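You operate a simulated robot arm through the tools that you are given. There is no shell and no other tool.

You are at the controls of a simulated robot arm. One attempt, no reset.

## Task
Line out the train in berth 92 with the black pen, then stand it back, clicked off.
Fine: the berth is on the screen; the line crosses most of that row's blank strip in the register; no other ink in the book; other pens untouched.

Only the result counts: the job must be done as asked and must still hold three seconds after the hand-in. Knocking over, shifting, dropping, spilling or breaking anything else fails it.

## Robot
A 6-joint arm with a fingered hand, fixed in place. Base frame: the origin is on the floor under the middle of its stand, x ahead of it, y to its left, z up. Units: cm, rad, N and s.
With the tool pointing down near the work surface it reaches from about 24 to 78 cm from the base axis. Its first joint turns from -2.007 to 2.007 rad. Payload 4 kg.
The TCP is the grasp point between the finger pads, 2.6 cm short of the fingertips. In the tool frame z runs along the fingers and y along their closing line. The gripper opens to 16.4 cm; its body begins 7.3 cm behind the TCP. The gripper is a hand of 5 fingers: y runs from the thumb to the fingers, the wrist lies at [0, 0, -23.9] in the tool frame, and closing takes about 1.5 s.
Orientation is that of the tool frame in the base frame, as [roll, pitch, yaw] about the fixed x, y, z axes, in that order (R = Rz(yaw) Ry(pitch) Rx(roll)). With the fingers straight down and closing along the base's y, the tool's x points along the base's -x, its y along +y and its z along -z.

## Interface
- The arm moves only by the tool move_arm. Its argument "series" is a list of rows, each a list of 6 numbers: the shift along the tool's x, y, z in cm, then the turn, a rotation vector about the tool's x, y, z in rad. In form: [[dx, dy, dz, ax, ay, az], ...]. A call has 1 to 20 rows; each row shifts and turns the commanded pose from where the row before left it, along the tool's axes as they then stand. "hand" is the opening, from 0 (shut) to 1 (fully open), set as the call begins (left out, the last holds). Each row takes 0.2 s and may step no farther than 5 cm and 0.15 rad from the row before; otherwise, or with a gripper value out of range, the whole call is refused. A pose out of reach is approached as far as the arm can. The call stops where the force on the tool passes 40 N (or 10 N more than at its start, if that is more) or the arm is blocked; 0.2 s more then pass. Each finger travels about 4.5 cm/s and halts on what it meets, pressing with about 27 N; the grip force reading is that of the motor and also rises with nothing between the fingers. The clock runs only during rows and for 0.2 s after the last one: add rows that do not move to give the fingers time. The reply holds the time, the measured pose of the TCP, the force on the tool along the base axes, the opening and the grip force, in the units named above and with some noise, with the torque about the TCP (base axes, N m) and any sound that the robot's microphone picked up, and new pictures: "pictures" is both (left out), scene, wrist or none.
- Cameras (640 x 400 px; columns grow to the right, rows downward): "scene" is fixed at [4.91, 50.17, 137.44]; the picture's right is [-0.23, -0.97, 0.00], its down [-0.59, 0.14, -0.80] and it looks along [0.78, -0.19, -0.60] (base axes); focal length 214 px, centre (320, 200). "wrist" rides on the gripper at [5, -7, -9.4] in the tool frame; the picture's right is [0.81, 0.59, 0.00], its down [-0.43, 0.60, -0.68] and it looks along [-0.40, 0.55, 0.74] (tool axes); focal length 270 px, centre (320, 200). There is no depth. A picture from a camera that has moved, and an enlarged one, comes with that camera's place and axes in the base frame and with its lens.
- slide_trunk(by): slides the trunk up (or, below 0, down) by that many cm; the arm rides with it, the base frame stays. It gives what a move gives, with no picture.
- grasp_type(shape): the hand has 5 fingers and takes this shape, open, in about a second: jaw (thumb against the fingers, like two jaws); tri (thumb and two fingers); tip (a fingertip pinch); poke (one finger out to press); point (the index stretched); flat (the hand flat); cup (the hand cupped); fist (a fist). The gripper value then closes the fingers along that shape, each until it touches; the sizes above hold for jaw. It gives what a move gives, with no picture.
- zoom(camera, box): a new picture of the part [left, top, right, bottom] of that camera's present view, enlarged. No time passes.
- job_done(): hands the job in; it is judged then, once.

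Places have to be worked out from the pictures, the camera data and where the tool is seen. Open the gripper and draw the arm clear of the work before you hand the job in, unless the task says otherwise.

The tools are called after "Call:" as a command line: name --pt "numbers of a row" for each row, then --argument value for the rest, lists and objects as JSON in quotes. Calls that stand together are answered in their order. move_arm: Moves the arm, as the interface text tells. Its arguments: {"type":"object","properties":{"series":{"type":"array","items":{"type":"array","items":{"type":"number"}}},"hand":{"type":"number"},"pictures":{"type":"string","enum":["both","scene","wrist","none"]}},"required":["series"]} The other tools are called the same way: slide_trunk (by) moves the trunk up or down; grasp_type (shape) gives the hand a shape; zoom (camera, box) takes an enlarged picture of a part of a camera's view; job_done () hands the job in.

At the start:

```text
clock: 0.0
tool_pos: [48.31, 35.23, 118.36]
orientation: [3.141, 0.001, 3.14]
force: [0.1, -0.4, -0.5]
wrist_torque: [-0.02, 0.01, 0.02]
opening: 16.38
gripper_force: 0.1
shape: jaw
trunk travel left (down, up): [-82.5, 16.5]
```

scene: 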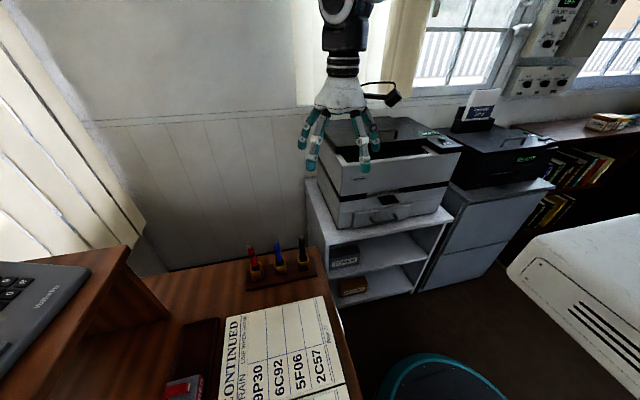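
wrist: 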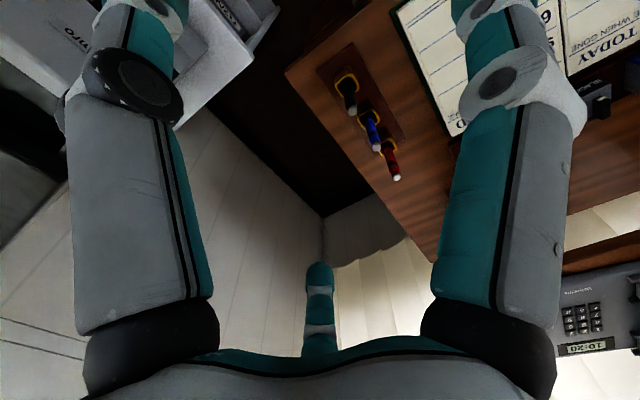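

The scene shows a desk with a register, three pens in a stand (red, blue, black), and a screen somewhere. I'll zoom in to identify the details before moving.

Call:
zoom --camera "scene" --box '[160, 280, 360, 400]'

Call:
zoom --camera "scene" --box '[220, 220, 340, 300]'

Call:
zoom --camera "scene" --box '[420, 80, 580, 180]'

Call:
zoom --camera "scene" --box '[500, 0, 640, 100]'

Call:
zoom --camera "wrist" --box '[320, 0, 640, 200]'

Call:
zoom --camera "wrist" --box '[520, 240, 640, 400]'

```text
3.20 times, centred on (260, 340) of scene
camera zoom: at [4.91, 50.17, 137.44], right [-0.23, -0.97, 0.0], down [-0.59, 0.14, -0.8], along [0.78, -0.19, -0.6], focal length 686 px, centre (512, -248)
```

zoom: 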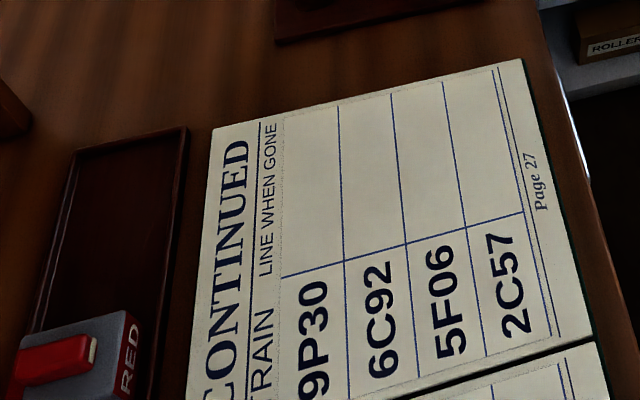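

```text
5.00 times, centred on (280, 260) of scene
camera zoom: at [4.91, 50.17, 137.44], right [-0.23, -0.97, 0.0], down [-0.59, 0.14, -0.8], along [0.78, -0.19, -0.6], focal length 1072 px, centre (520, -100)
```

zoom: 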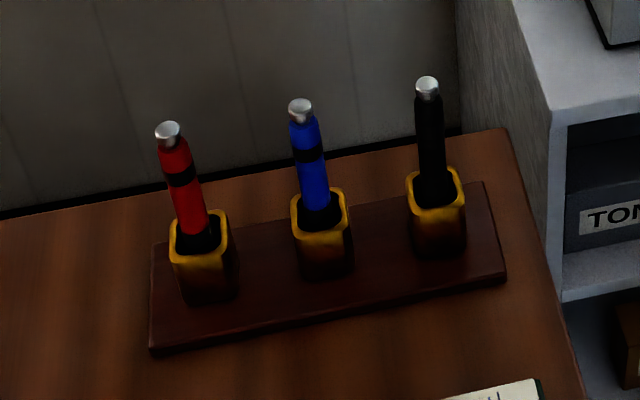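

```text
4.00 times, centred on (500, 130) of scene
camera zoom: at [4.91, 50.17, 137.44], right [-0.23, -0.97, 0.0], down [-0.59, 0.14, -0.8], along [0.78, -0.19, -0.6], focal length 858 px, centre (-400, 480)
```

zoom: 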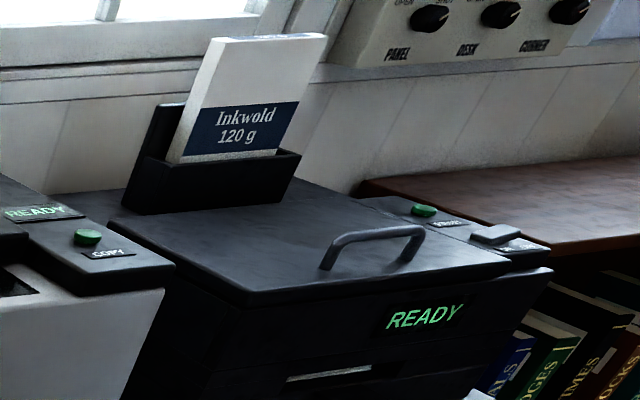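

```text
4.00 times, centred on (570, 50) of scene
camera zoom: at [4.91, 50.17, 137.44], right [-0.23, -0.97, 0.0], down [-0.59, 0.14, -0.8], along [0.78, -0.19, -0.6], focal length 858 px, centre (-680, 800)
```

zoom: 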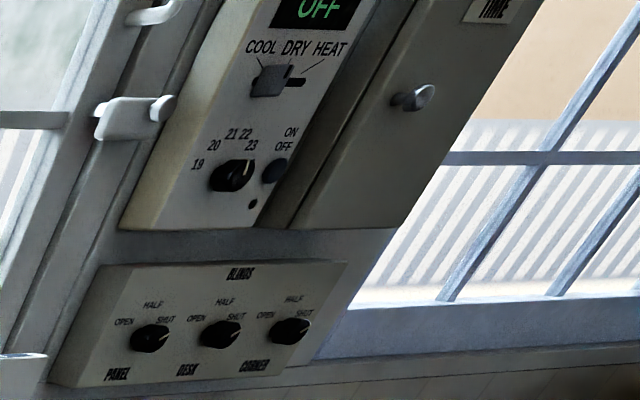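

```text
2.00 times, centred on (480, 100) of wrist
camera zoom: at [43.18, 28.24, 127.62], right [-0.81, 0.59, 0.0], down [0.43, 0.6, 0.68], along [0.4, 0.55, -0.74], focal length 541 px, centre (0, 400)
```

zoom: 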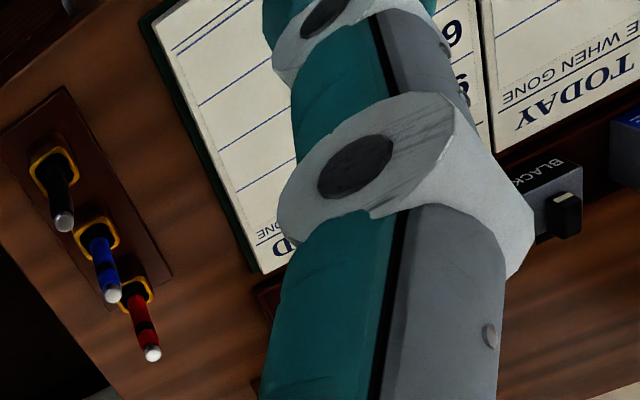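

```text
2.50 times, centred on (580, 320) of wrist
camera zoom: at [43.18, 28.24, 127.62], right [-0.81, 0.59, 0.0], down [0.43, 0.6, 0.68], along [0.4, 0.55, -0.74], focal length 676 px, centre (-330, -100)
```

zoom: 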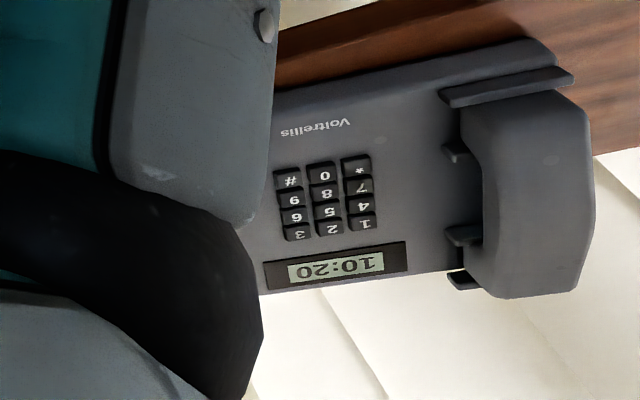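

The pens stand at about x 49, y 45–60 with tops near z 90; the register lies nearer the base. I don't see the screen yet, so I'll turn the hand to look around with the wrist camera.

Call:
move_arm --pt "0 0 0 0 0 -0.15" --pt "0 0 0 0 0 -0.15" --pt "0 0 0 0 0 -0.15" --pt "0 0 0 0 0 -0.15" --pt "0 0 0 0 0 -0.15" --pt "0 0 0 0 0 -0.15" --pictures "both"

```text
clock: 1.4
tool_pos: [48.37, 35.31, 118.35]
orientation: [-3.14, 0.0, -2.239]
force: [0.1, -0.1, -1.0]
wrist_torque: [-0.01, 0.0, 0.0]
opening: 16.4
gripper_force: 0.0
shape: jaw
trunk travel left (down, up): [-82.5, 16.5]
camera wrist: at [50.57, 26.94, 127.62], right [-0.96, -0.27, 0.0], down [-0.2, 0.71, 0.68], along [-0.18, 0.65, -0.74], focal length 270 px, centre (320, 200)
```

scene: 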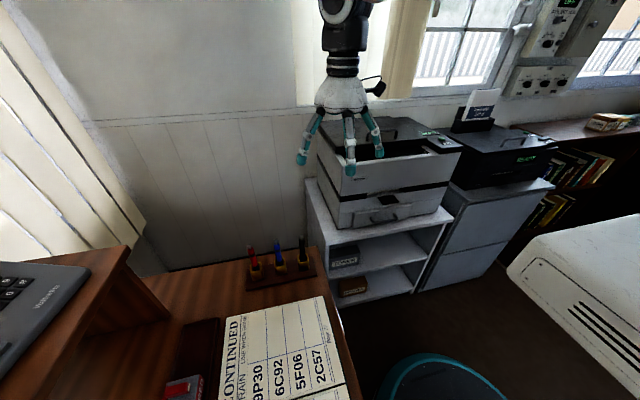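
wrist: 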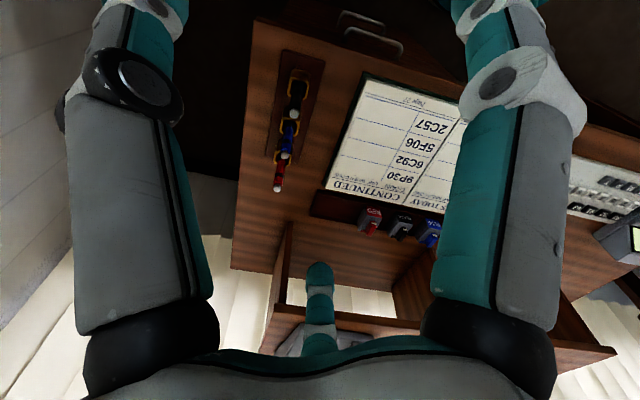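

A keyboard panel and a lit screen are appearing at the right of the wrist picture. I keep turning the same way.

Call:
move_arm --pt "0 0 0 0 0 -0.15" --pt "0 0 0 0 0 -0.15" --pt "0 0 0 0 0 -0.15" --pt "0 0 0 0 0 -0.15" --pt "0 0 0 0 0 -0.15" --pictures "wrist"

```text
clock: 2.6
tool_pos: [48.29, 35.33, 118.34]
orientation: [3.14, -0.002, -1.491]
force: [-0.4, -0.3, -0.1]
wrist_torque: [-0.02, 0.03, -0.01]
opening: 16.39
gripper_force: 0.1
shape: jaw
trunk travel left (down, up): [-82.5, 16.5]
camera wrist: at [55.58, 30.73, 127.61], right [-0.52, -0.85, 0.0], down [-0.63, 0.38, 0.68], along [-0.58, 0.35, -0.74], focal length 270 px, centre (320, 200)
```

wrist: 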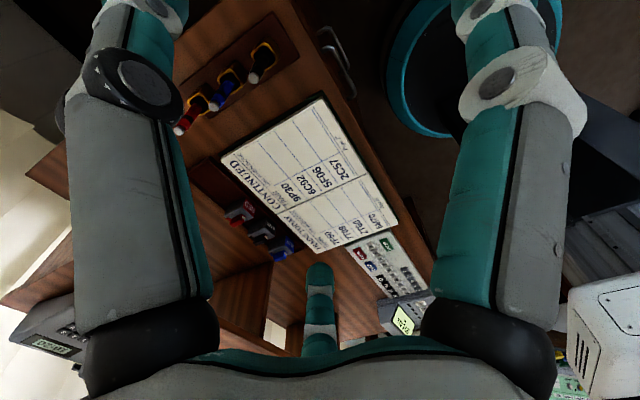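

Call:
zoom --camera "wrist" --box '[320, 220, 480, 340]'

Call:
zoom --camera "wrist" --box '[200, 80, 420, 260]'

Call:
zoom --camera "wrist" --box '[540, 260, 640, 400]'

```text
3.33 times, centred on (400, 280) of wrist
camera zoom: at [55.58, 30.73, 127.61], right [-0.52, -0.85, 0.0], down [-0.63, 0.38, 0.68], along [-0.58, 0.35, -0.74], focal length 901 px, centre (53, -67)
```

zoom: 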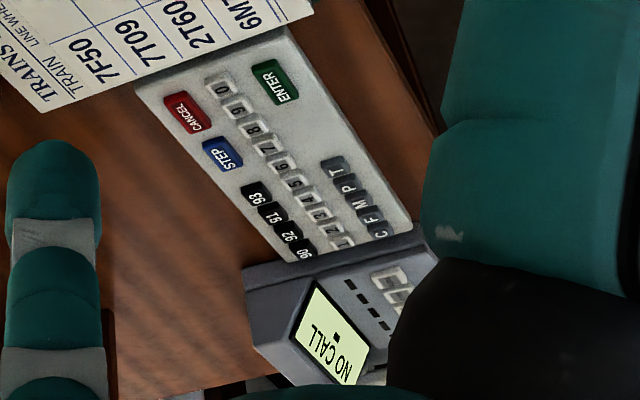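

```text
2.22 times, centred on (310, 170) of wrist
camera zoom: at [55.58, 30.73, 127.61], right [-0.52, -0.85, 0.0], down [-0.63, 0.38, 0.68], along [-0.58, 0.35, -0.74], focal length 601 px, centre (342, 267)
```

zoom: 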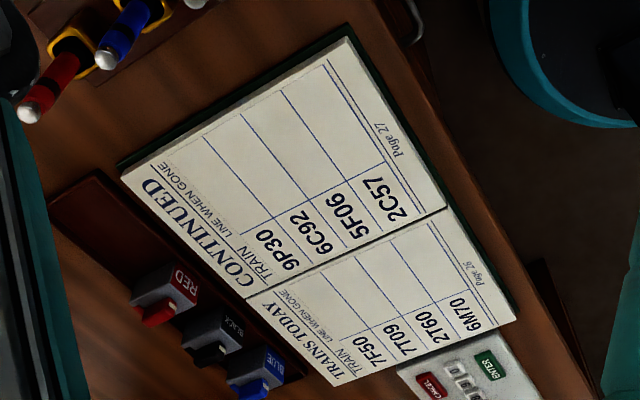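

```text
2.86 times, centred on (590, 330) of wrist
camera zoom: at [55.58, 30.73, 127.61], right [-0.52, -0.85, 0.0], down [-0.63, 0.38, 0.68], along [-0.58, 0.35, -0.74], focal length 772 px, centre (-451, -171)
```

zoom: 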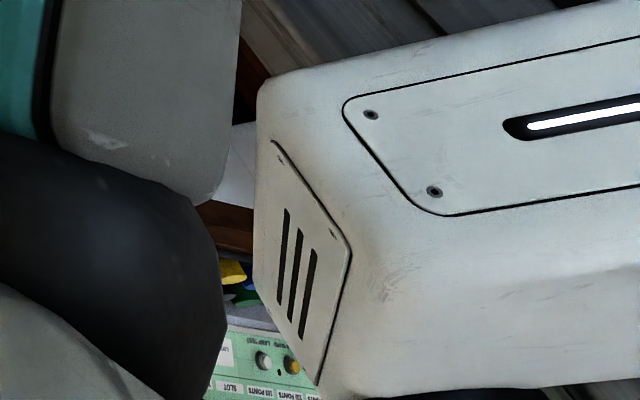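

The describer keypad shows berth keys 90–93, but its display isn't visible yet. I'll tilt the wrist camera upward to look for the screen.

Call:
move_arm --pt "0 0 0 0.1215 0.0885 0" --pt "0 0 0 0.1215 0.0885 0" --pt "0 0 0 0.1215 0.0885 0" --pt "0 0 0 0.1215 0.0885 0" --pt "0 0 0 0.1215 0.0885 0" --pictures "both"

```text
clock: 3.8
tool_pos: [48.35, 35.41, 118.31]
orientation: [-2.493, -0.416, -1.633]
force: [-0.1, 0.4, -0.7]
wrist_torque: [-0.01, 0.01, 0.03]
opening: 16.38
gripper_force: 0.0
shape: jaw
trunk travel left (down, up): [-82.5, 16.5]
camera wrist: at [48.15, 35.33, 131.0], right [-0.52, -0.85, 0.0], down [-0.85, 0.52, -0.01], along [0.01, -0.01, -1.0], focal length 270 px, centre (320, 200)
```

scene: 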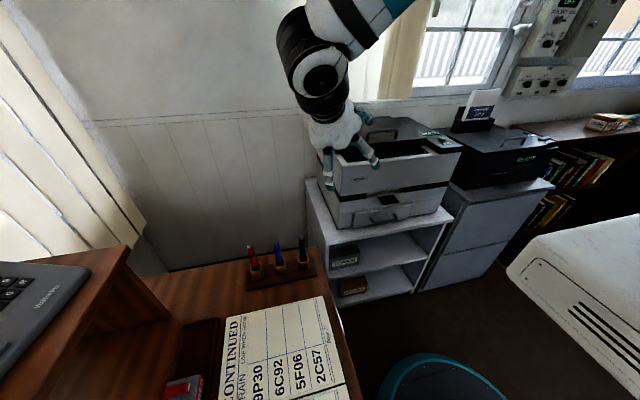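
wrist: 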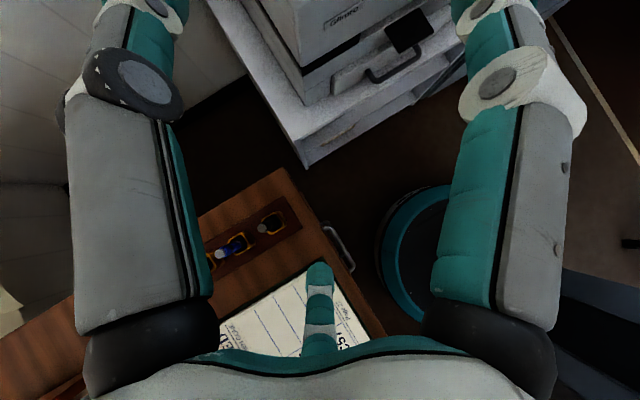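

The picture is inverted (its down points up in the base frame), so I tilted the wrong way. I'll tilt back and beyond to look up.

Call:
move_arm --pt "0 0 0 -0.1215 -0.0885 0" --pt "0 0 0 -0.1215 -0.0885 0" --pt "0 0 0 -0.1215 -0.0885 0" --pt "0 0 0 -0.1215 -0.0885 0" --pt "0 0 0 -0.1215 -0.0885 0" --pt "0 0 0 -0.1215 -0.0885 0" --pt "0 0 0 -0.1215 -0.0885 0" --pt "0 0 0 -0.1215 -0.0885 0" --pictures "both"

```text
clock: 5.6
tool_pos: [48.33, 35.33, 118.3]
orientation: [2.766, 0.261, -1.543]
force: [-0.1, 0.0, 0.1]
wrist_torque: [0.03, 0.04, 0.02]
opening: 16.41
gripper_force: 0.1
shape: jaw
trunk travel left (down, up): [-82.5, 16.5]
camera wrist: at [58.43, 29.0, 122.9], right [-0.52, -0.85, 0.0], down [-0.31, 0.19, 0.93], along [-0.79, 0.49, -0.36], focal length 270 px, centre (320, 200)
```

scene: 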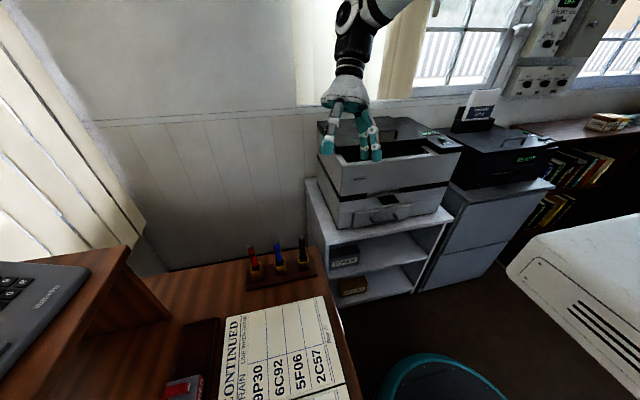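
wrist: 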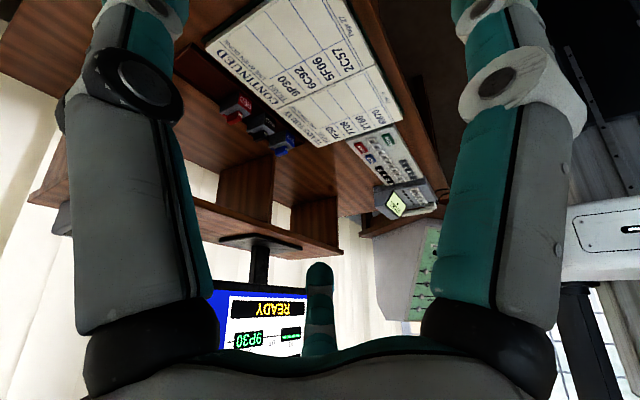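

A monitor showing "READY" and "9P30" appears. I'll tilt up further and sideways to see all of it.

Call:
move_arm --pt "0 0 0 -0.1215 -0.0885 0" --pt "0 0 0 -0.1215 -0.0885 0" --pt "0 0 0 0 0 0.12" --pt "0 0 0 0 0 0.12" --pictures "wrist"

```text
clock: 6.6
tool_pos: [45.56, 35.47, 115.91]
orientation: [2.434, 0.263, -1.835]
force: [-0.5, 0.6, -0.4]
wrist_torque: [-0.01, 0.01, 0.02]
opening: 16.39
gripper_force: 0.1
shape: jaw
out of reach, approached as far as the arm can: row 2, 3
trunk travel left (down, up): [-82.5, 16.5]
camera wrist: at [55.11, 27.01, 117.08], right [-0.66, -0.73, 0.16], down [0.04, 0.18, 0.98], along [-0.75, 0.65, -0.09], focal length 270 px, centre (320, 200)
```

wrist: 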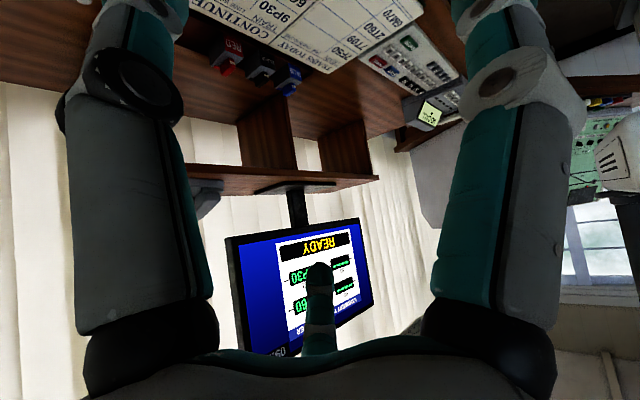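

Call:
zoom --camera "wrist" --box '[220, 210, 380, 360]'

```text
2.67 times, centred on (300, 285) of wrist
camera zoom: at [55.11, 27.01, 117.08], right [-0.66, -0.73, 0.16], down [0.04, 0.18, 0.98], along [-0.75, 0.65, -0.09], focal length 721 px, centre (373, -27)
```

zoom: 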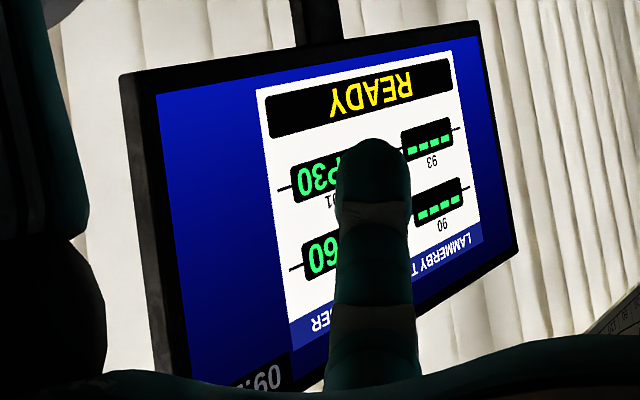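

Top-right train seems to be 2T60 and 91 seems to be 9P30, but the thumb hides the labels. I'll swing the camera a bit to read it all.

Call:
move_arm --pt "0 0 0 0 0 0.12" --pt "0 0 0 0 0 0.12" --pictures "wrist"

Call:
zoom --camera "wrist" --box '[220, 180, 440, 360]'

```text
clock: 7.2
tool_pos: [45.6, 35.39, 115.95]
orientation: [2.401, 0.104, -2.016]
force: [-0.3, 0.7, 0.2]
wrist_torque: [0.0, 0.0, 0.04]
opening: 16.42
gripper_force: 0.0
shape: jaw
trunk travel left (down, up): [-82.5, 16.5]
camera wrist: at [53.65, 25.63, 117.59], right [-0.76, -0.58, 0.31], down [0.16, 0.3, 0.94], along [-0.63, 0.76, -0.13], focal length 270 px, centre (320, 200)
```

wrist: 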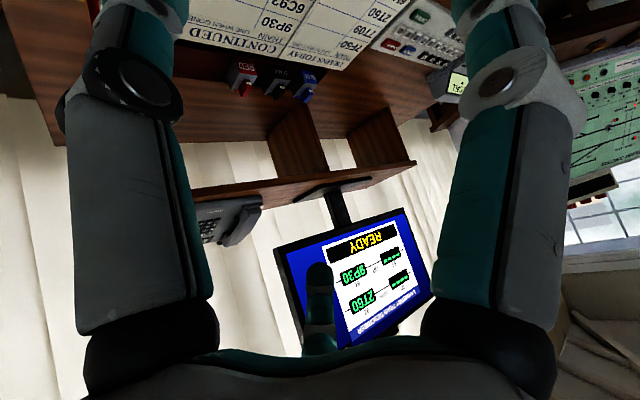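

```text
2.22 times, centred on (330, 270) of wrist
camera zoom: at [53.65, 25.63, 117.59], right [-0.76, -0.58, 0.31], down [0.16, 0.3, 0.94], along [-0.63, 0.76, -0.13], focal length 601 px, centre (298, 44)
```

zoom: 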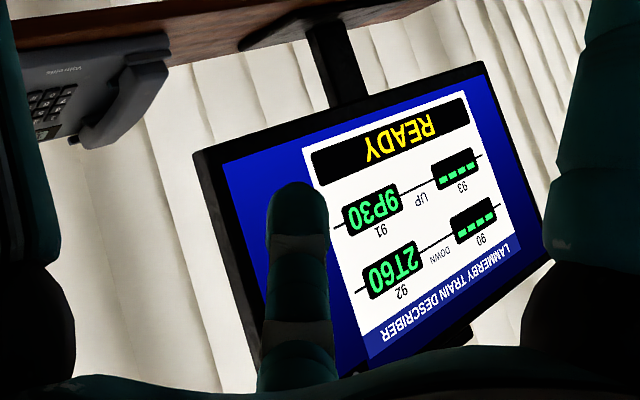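

Berth 92 shows train 2T60, which is the third row of the left page "TRAINS TODAY" (page 26). I'll level the hand again and look at the register and pens from above.

Call:
move_arm --pt "0 0 0 0.148 0 0" --pt "0 0 0 0.148 0 0" --pt "0 0 0 0.148 0 0" --pt "0 0 0 0.148 0 0" --pt "0 0 0 0.148 0 0" --pt "0 0 0 0 0.104 0" --pictures "wrist"

```text
clock: 8.6
tool_pos: [45.83, 35.53, 115.82]
orientation: [3.136, -0.004, -2.011]
force: [-0.2, 0.2, -0.7]
wrist_torque: [-0.04, 0.02, 0.02]
opening: 16.36
gripper_force: 0.0
shape: jaw
trunk travel left (down, up): [-82.5, 16.5]
camera wrist: at [50.0, 27.86, 125.25], right [-0.88, -0.48, 0.01], down [-0.35, 0.65, 0.68], along [-0.33, 0.59, -0.73], focal length 270 px, centre (320, 200)
```

wrist: 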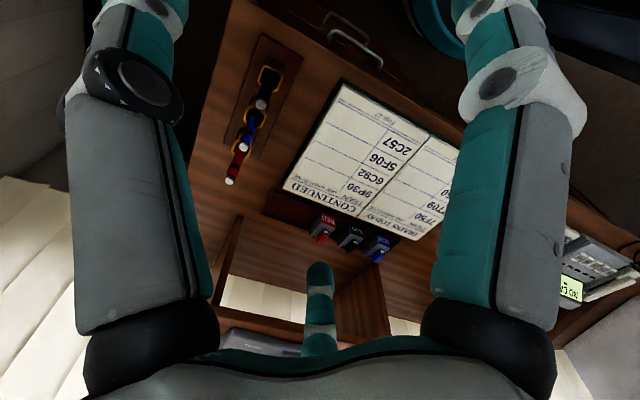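

I'll zoom on the register and pens for triangulation.

Call:
zoom --camera "wrist" --box '[270, 70, 470, 250]'

Call:
zoom --camera "wrist" --box '[200, 20, 320, 200]'

```text
2.22 times, centred on (370, 160) of wrist
camera zoom: at [50.0, 27.86, 125.25], right [-0.88, -0.48, 0.01], down [-0.35, 0.65, 0.68], along [-0.33, 0.59, -0.73], focal length 601 px, centre (209, 289)
```

zoom: 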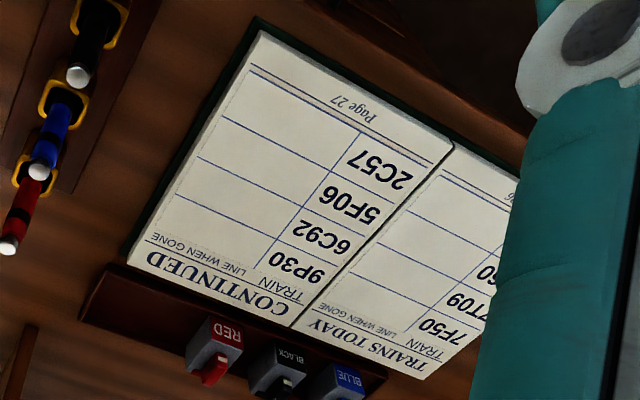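

```text
2.22 times, centred on (260, 110) of wrist
camera zoom: at [50.0, 27.86, 125.25], right [-0.88, -0.48, 0.01], down [-0.35, 0.65, 0.68], along [-0.33, 0.59, -0.73], focal length 601 px, centre (453, 400)
```

zoom: 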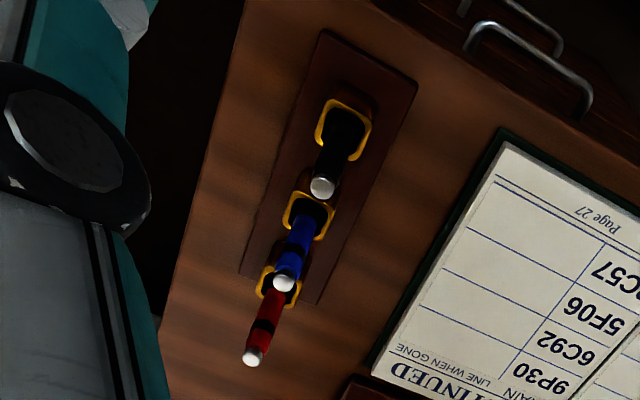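

Register: page surface is at z≈75.1, page 27 spans x 15.5–37, y 41–69, so page 26 spans about x −6–15.5. The black pen's top is near (49.5, 44.2, 90). Now I'll look at the hand itself to understand the finger layout.

Call:
move_arm --pt "0 0 0 0 0 0" --pictures "scene"

Call:
zoom --camera "scene" --box '[270, 60, 430, 190]'

Call:
grasp_type --shape "tri"

Call:
zoom --camera "scene" --box '[270, 60, 430, 190]'

Call:
zoom --camera "wrist" --box '[0, 0, 640, 400]'

```text
clock: 9.0
tool_pos: [45.78, 35.38, 115.96]
orientation: [3.136, -0.001, -2.012]
force: [-0.7, 0.6, -0.3]
wrist_torque: [0.02, -0.02, -0.01]
opening: 16.4
gripper_force: 0.1
shape: jaw
trunk travel left (down, up): [-82.5, 16.5]
```

scene: 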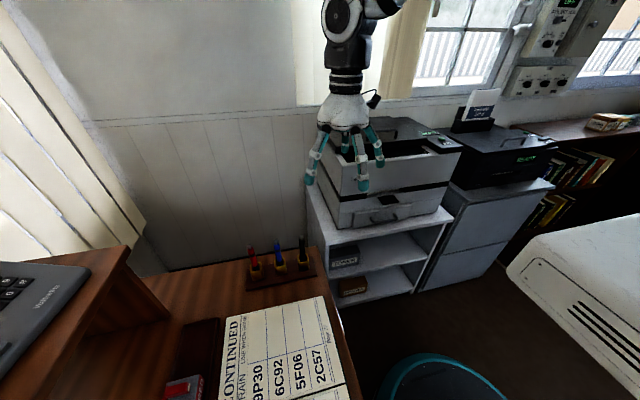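

```text
3.08 times, centred on (350, 125) of scene
camera zoom: at [4.91, 50.17, 137.44], right [-0.23, -0.97, 0.0], down [-0.59, 0.14, -0.8], along [0.78, -0.19, -0.6], focal length 660 px, centre (228, 431)
```

zoom: 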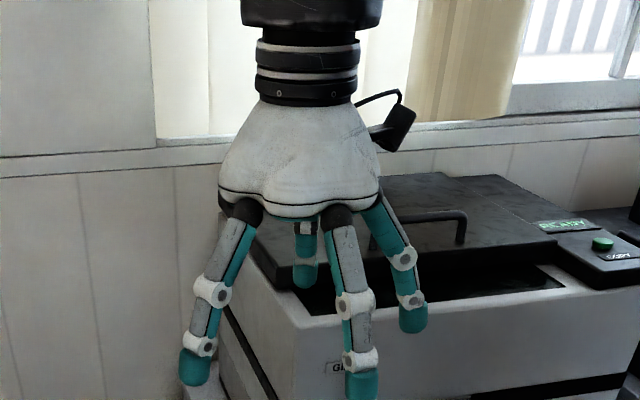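

```text
clock: 9.9
tool_pos: [45.69, 35.25, 116.03]
orientation: [3.136, -0.002, -2.012]
force: [0.4, 0.2, -0.4]
wrist_torque: [-0.01, -0.02, 0.0]
opening: 16.4
gripper_force: 0.1
shape: tri
trunk travel left (down, up): [-82.5, 16.5]
```

```text
3.08 times, centred on (350, 125) of scene
camera zoom: at [4.91, 50.17, 137.44], right [-0.23, -0.97, 0.0], down [-0.59, 0.14, -0.8], along [0.78, -0.19, -0.6], focal length 660 px, centre (228, 431)
```

zoom: 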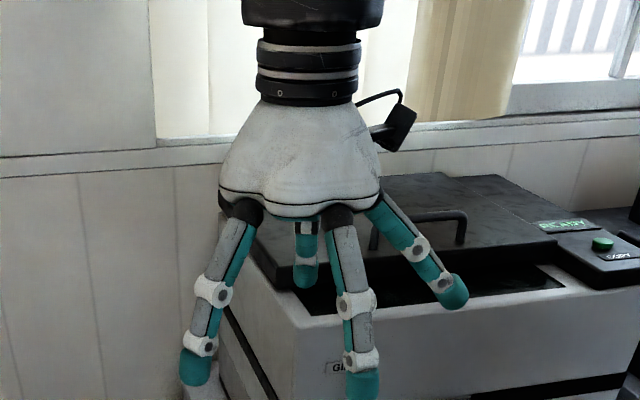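

```text
1.00 times, centred on (320, 200) of wrist (not enlarged: the box is as wide or as high as the picture)
camera zoom: at [49.87, 27.77, 125.3], right [-0.88, -0.48, 0.01], down [-0.35, 0.65, 0.68], along [-0.33, 0.59, -0.73], focal length 270 px, centre (320, 200)
```

zoom: 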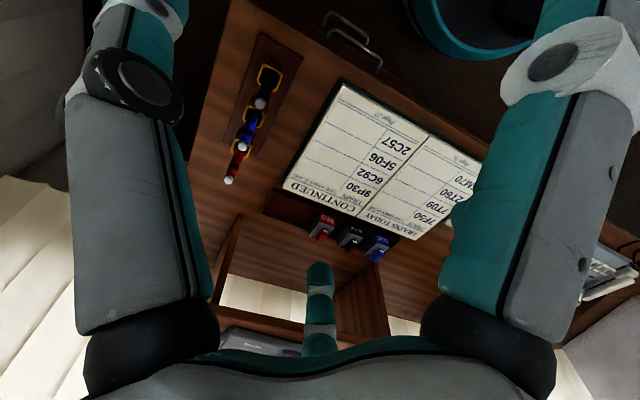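

The hand's layout is unusual, so I'll close it in the air in the "tri" shape to see where the fingertips meet.

Call:
move_arm --pt "0 0 0 0 0 0" --pt "0 0 0 0 0 0" --pt "0 0 0 0 0 0" --pt "0 0 0 0 0 0" --pt "0 0 0 0 0 0" --pt "0 0 0 0 0 0" --pt "0 0 0 0 0 0" --pt "0 0 0 0 0 0" --hand 0 --pictures "wrist"

Call:
zoom --camera "scene" --box '[270, 60, 430, 190]'

```text
clock: 11.7
tool_pos: [45.68, 35.48, 115.98]
orientation: [3.136, -0.003, -2.012]
force: [1.0, 0.2, -0.4]
wrist_torque: [-0.03, 0.01, 0.0]
opening: 0.35
gripper_force: 0.1
shape: tri
trunk travel left (down, up): [-82.5, 16.5]
camera wrist: at [49.87, 27.77, 125.3], right [-0.88, -0.48, 0.01], down [-0.35, 0.65, 0.68], along [-0.33, 0.59, -0.73], focal length 270 px, centre (320, 200)
```

wrist: 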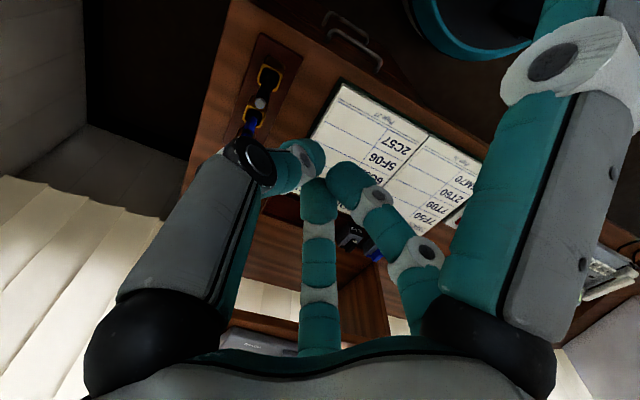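

```text
3.08 times, centred on (350, 125) of scene
camera zoom: at [4.91, 50.17, 137.44], right [-0.23, -0.97, 0.0], down [-0.59, 0.14, -0.8], along [0.78, -0.19, -0.6], focal length 660 px, centre (228, 431)
```

zoom: 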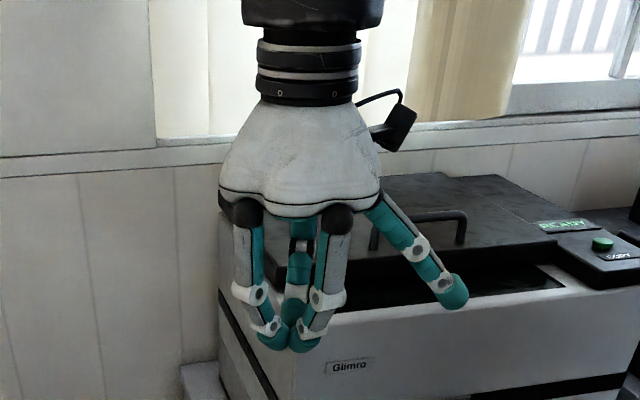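

The tri grip closes to a point on the tool axis about 2 cm past the TCP—good for a pen. I'll turn the hand to yaw π (thumb away from the other pens) and move over the register's left page for a precise look.

Call:
move_arm --pt "0 0 0 0 0 0.141" --pt "0 0 0 0 0 0.141" --pt "0 0 0 0 0 0.141" --pt "0 0 0 0 0 0.141" --pt "0 0 0 0 0 0.141" --pt "0 0 0 0 0 0.141" --pt "0 0 0 0 0 0.141" --pt "0 0 0 0 0 0.141" --pictures "scene"

Call:
zoom --camera "scene" --box '[270, 60, 430, 190]'

```text
clock: 13.5
tool_pos: [45.76, 35.42, 115.98]
orientation: [-3.141, -0.008, 3.139]
force: [0.0, 0.1, 0.0]
wrist_torque: [-0.02, -0.02, -0.02]
opening: 0.01
gripper_force: 26.9
shape: tri
trunk travel left (down, up): [-82.5, 16.5]
```

scene: 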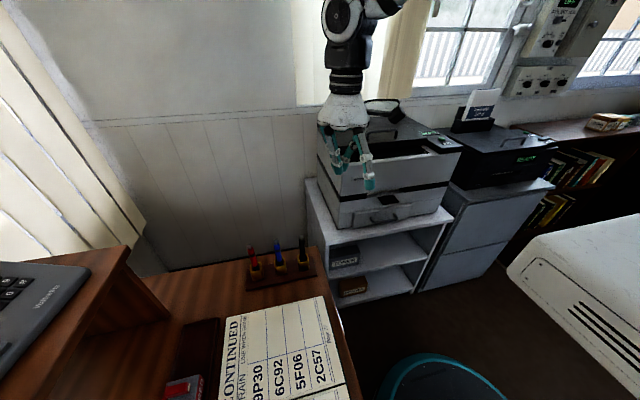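

```text
3.08 times, centred on (350, 125) of scene
camera zoom: at [4.91, 50.17, 137.44], right [-0.23, -0.97, 0.0], down [-0.59, 0.14, -0.8], along [0.78, -0.19, -0.6], focal length 660 px, centre (228, 431)
```

zoom: 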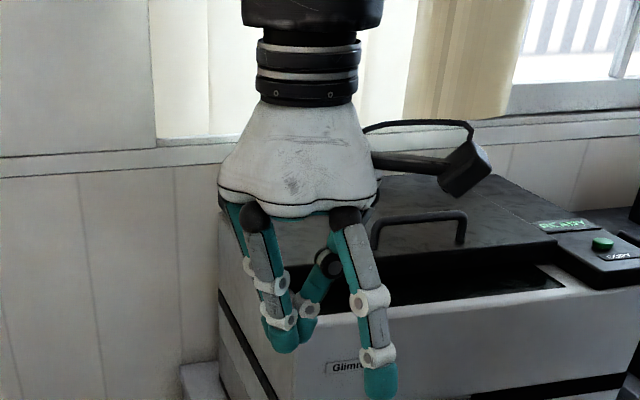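

The closed tri fingers look as expected, with one finger splayed toward −x/−y. Now I move over to view page 26.

Call:
move_arm --pt "4.43 0.145 0.8 0 0 0" --pt "4.43 0.145 0.8 0 0 0" --pt "4.43 0.145 0.8 0 0 0" --pt "4.43 0.145 0.8 0 0 0" --pt "4.43 0.145 0.8 0 0 0" --pt "4.43 0.145 0.8 0 0 0" --pt "4.43 0.145 0.8 0 0 0" --pt "4.43 0.145 0.8 0 0 0" --pt "4.43 0.145 0.8 0 0 0" --pt "4.43 0.145 0.8 0 0 0" --pt "4.43 0.145 0.8 0 0 0" --pictures "both"

```text
clock: 15.9
tool_pos: [-3.17, 36.95, 107.4]
orientation: [-3.141, -0.006, 3.141]
force: [0.3, -0.6, 0.5]
wrist_torque: [-0.02, -0.03, 0.0]
opening: 0.0
gripper_force: 27.1
shape: tri
trunk travel left (down, up): [-82.5, 16.5]
camera wrist: at [-8.25, 29.81, 116.79], right [-0.81, 0.59, 0.0], down [0.44, 0.6, 0.67], along [0.39, 0.55, -0.74], focal length 270 px, centre (320, 200)
```

scene: 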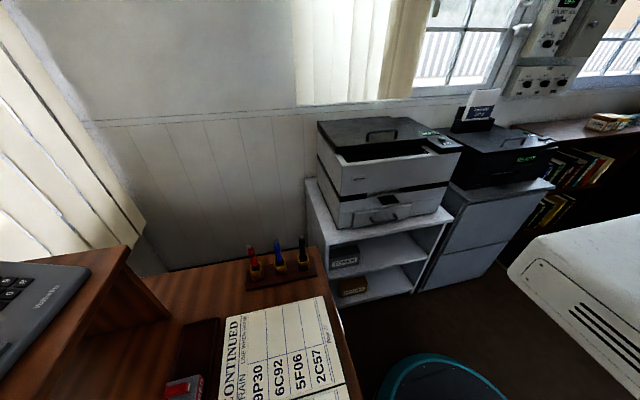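
wrist: 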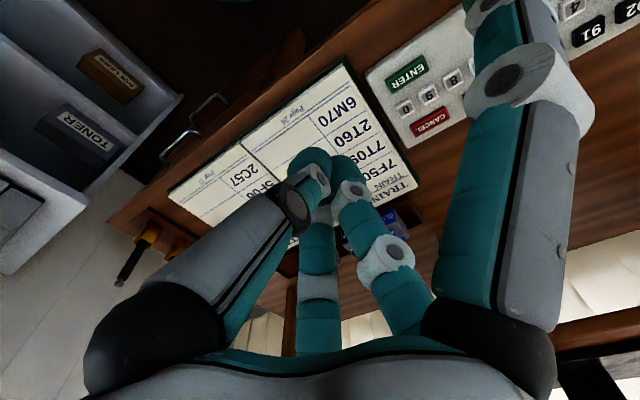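

I'll open the tri grip so the fingers clear the view, then zoom in on page 26.

Call:
move_arm --pt "0 0 0 0 0 0" --pt "0 0 0 0 0 0" --pt "0 0 0 0 0 0" --pt "0 0 0 0 0 0" --pt "0 0 0 0 0 0" --pt "0 0 0 0 0 0" --pt "0 0 0 0 0 0" --pt "0 0 0 0 0 0" --hand 1 --pictures "wrist"

Call:
zoom --camera "wrist" --box '[160, 60, 420, 260]'

```text
clock: 17.7
tool_pos: [-3.19, 36.83, 107.49]
orientation: [-3.142, -0.007, -3.139]
force: [0.3, 0.8, -0.5]
wrist_torque: [-0.02, 0.0, 0.02]
opening: 16.41
gripper_force: 0.0
shape: tri
trunk travel left (down, up): [-82.5, 16.5]
camera wrist: at [-8.1, 29.8, 116.83], right [-0.81, 0.59, 0.01], down [0.44, 0.6, 0.67], along [0.39, 0.55, -0.74], focal length 270 px, centre (320, 200)
```

wrist: 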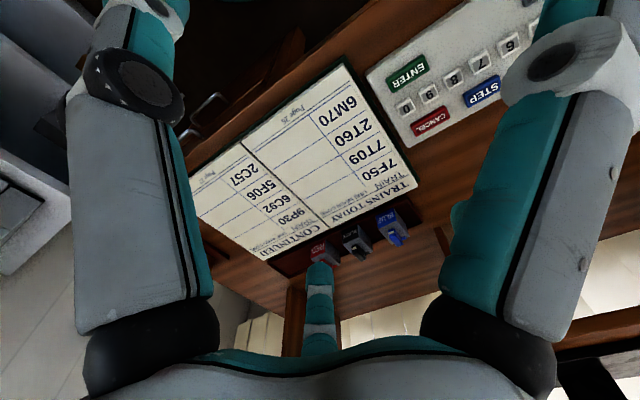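

```text
2.00 times, centred on (290, 160) of wrist
camera zoom: at [-8.1, 29.8, 116.83], right [-0.81, 0.59, 0.01], down [0.44, 0.6, 0.67], along [0.39, 0.55, -0.74], focal length 541 px, centre (380, 280)
```

zoom: 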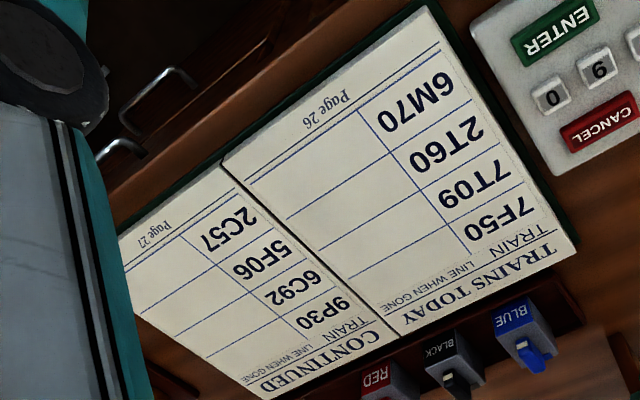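

Now a tighter zoom on the 2T60 row strip for exact coordinates.

Call:
zoom --camera "wrist" --box '[260, 80, 420, 180]'

Call:
zoom --camera "wrist" --box '[240, 110, 340, 210]'

```text
4.00 times, centred on (340, 130) of wrist
camera zoom: at [-8.1, 29.8, 116.83], right [-0.81, 0.59, 0.01], down [0.44, 0.6, 0.67], along [0.39, 0.55, -0.74], focal length 1081 px, centre (240, 480)
```

zoom: 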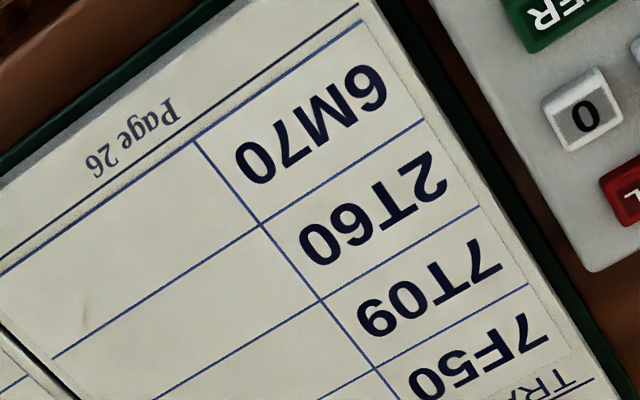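

```text
4.00 times, centred on (290, 160) of wrist
camera zoom: at [-8.1, 29.8, 116.83], right [-0.81, 0.59, 0.01], down [0.44, 0.6, 0.67], along [0.39, 0.55, -0.74], focal length 1081 px, centre (440, 360)
```

zoom: 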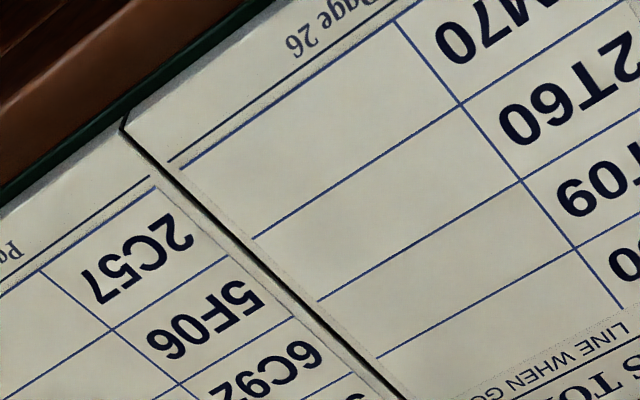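

The 2T60 blank strip spans about x 4.7–16.6, y 49.2–54.0 (centre y 51.6) at z≈75. Next I'll go above the black pen and look down its axis.

Call:
move_arm --pt "-4.79 0.664 0.227 0 0 0" --pt "-4.79 0.664 0.227 0 0 0" --pt "-4.79 0.664 0.227 0 0 0" --pt "-4.79 0.664 0.227 0 0 0" --pt "-4.79 0.664 0.227 0 0 0" --pt "-4.79 0.664 0.227 0 0 0" --pt "-4.79 0.664 0.227 0 0 0" --pt "-4.79 0.664 0.227 0 0 0" --pt "-4.79 0.664 0.227 0 0 0" --pt "-4.79 0.664 0.227 0 0 0" --pt "-4.79 0.664 0.227 0 0 0" --pictures "both"

Call:
zoom --camera "wrist" --box '[240, 20, 440, 180]'

Call:
zoom --camera "scene" --box '[220, 120, 420, 300]'

```text
clock: 20.1
tool_pos: [49.73, 44.32, 104.42]
orientation: [-3.139, -0.008, 3.141]
force: [-0.3, 0.0, -0.4]
wrist_torque: [0.01, 0.03, -0.04]
opening: 16.4
gripper_force: 0.0
shape: tri
trunk travel left (down, up): [-82.5, 16.5]
camera wrist: at [44.62, 37.25, 113.86], right [-0.81, 0.59, 0.01], down [0.44, 0.6, 0.67], along [0.39, 0.55, -0.74], focal length 270 px, centre (320, 200)
```

scene: 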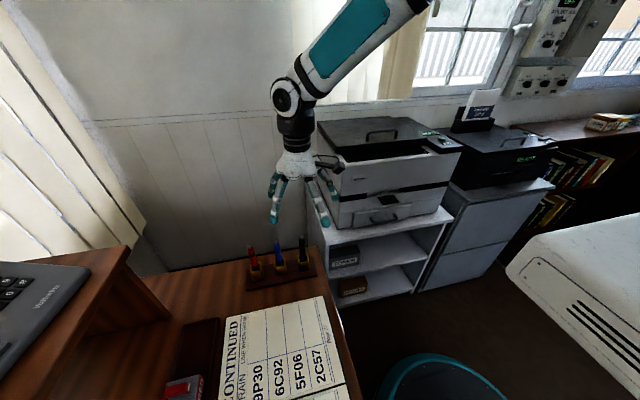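
wrist: 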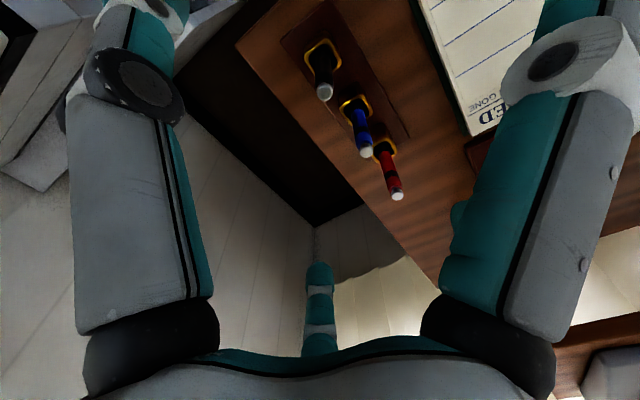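

```text
2.50 times, centred on (340, 100) of wrist
camera zoom: at [44.62, 37.25, 113.86], right [-0.81, 0.59, 0.01], down [0.44, 0.6, 0.67], along [0.39, 0.55, -0.74], focal length 676 px, centre (270, 450)
```

zoom: 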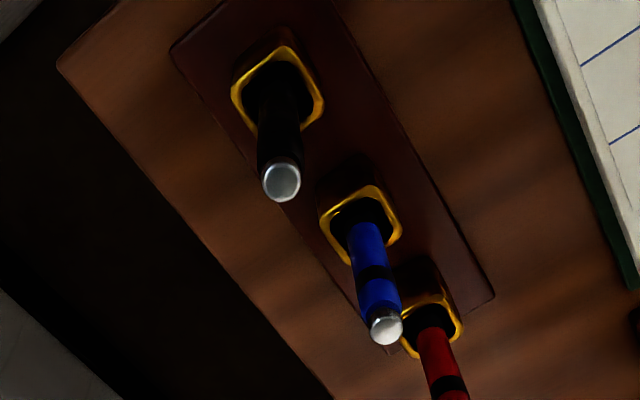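

```text
2.22 times, centred on (320, 210) of scene
camera zoom: at [4.91, 50.17, 137.44], right [-0.23, -0.97, 0.0], down [-0.59, 0.14, -0.8], along [0.78, -0.19, -0.6], focal length 477 px, centre (320, 178)
```

zoom: 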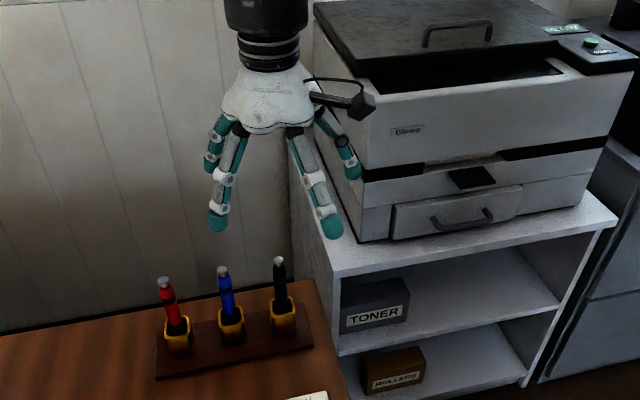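

Pen top is at about (49.45, 44.9, 90.2), its cup mouth at z≈80, and it stands upright. I'll close the tri fingers and come down to hover just above the button, to click it on while it stands in the cup.

Call:
move_arm --pt "0 0 0 0 0 0" --pt "0 0 0 0 0 0" --pt "0 0 0 0 0 0" --pt "0 0 0 0 0 0" --pt "0.07 0.14 1.98 0 0 0" --pt "0.07 0.14 1.98 0 0 0" --pt "0.07 0.14 1.98 0 0 0" --pt "0.07 0.14 1.98 0 0 0" --hand 0 --pictures "both"

Call:
zoom --camera "wrist" --box '[240, 80, 400, 220]'

Call:
zoom --camera "scene" --box '[240, 180, 360, 290]'

```text
clock: 21.9
tool_pos: [49.2, 44.86, 96.75]
orientation: [-3.141, -0.007, -3.138]
force: [0.4, 0.0, -0.4]
wrist_torque: [0.02, -0.01, -0.02]
opening: 0.33
gripper_force: 0.0
shape: tri
trunk travel left (down, up): [-82.5, 16.5]
camera wrist: at [44.23, 37.77, 106.04], right [-0.81, 0.59, 0.01], down [0.44, 0.6, 0.68], along [0.39, 0.55, -0.74], focal length 270 px, centre (320, 200)
```

scene: 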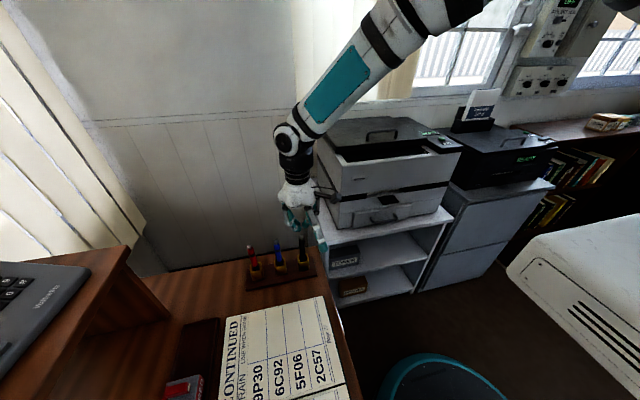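
wrist: 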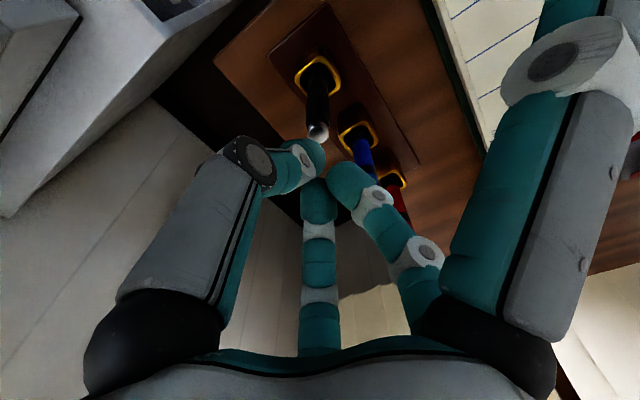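

```text
2.86 times, centred on (320, 150) of wrist
camera zoom: at [44.23, 37.77, 106.04], right [-0.81, 0.59, 0.01], down [0.44, 0.6, 0.68], along [0.39, 0.55, -0.74], focal length 772 px, centre (320, 343)
```

zoom: 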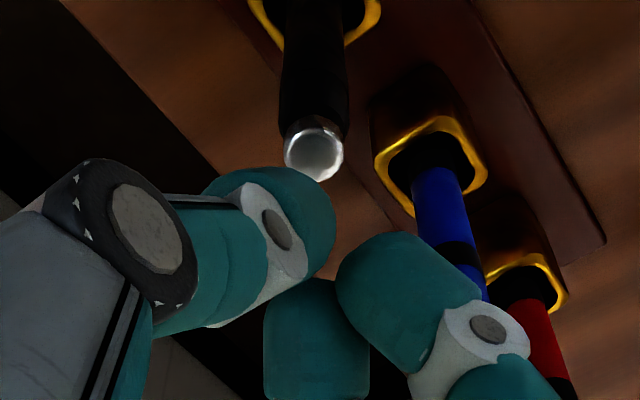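

```text
3.64 times, centred on (300, 235) of scene
camera zoom: at [4.91, 50.17, 137.44], right [-0.23, -0.97, 0.0], down [-0.59, 0.14, -0.8], along [0.78, -0.19, -0.6], focal length 780 px, centre (393, 73)
```

zoom: 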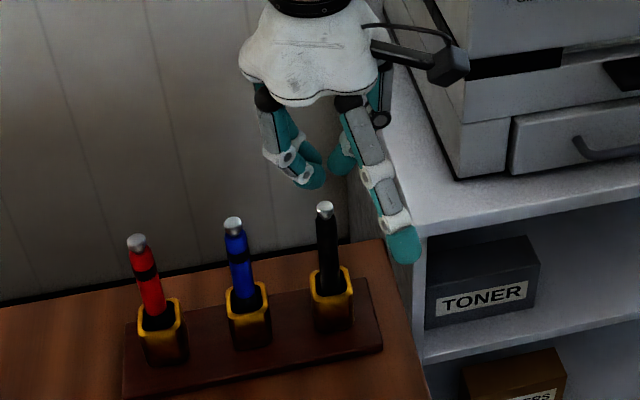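

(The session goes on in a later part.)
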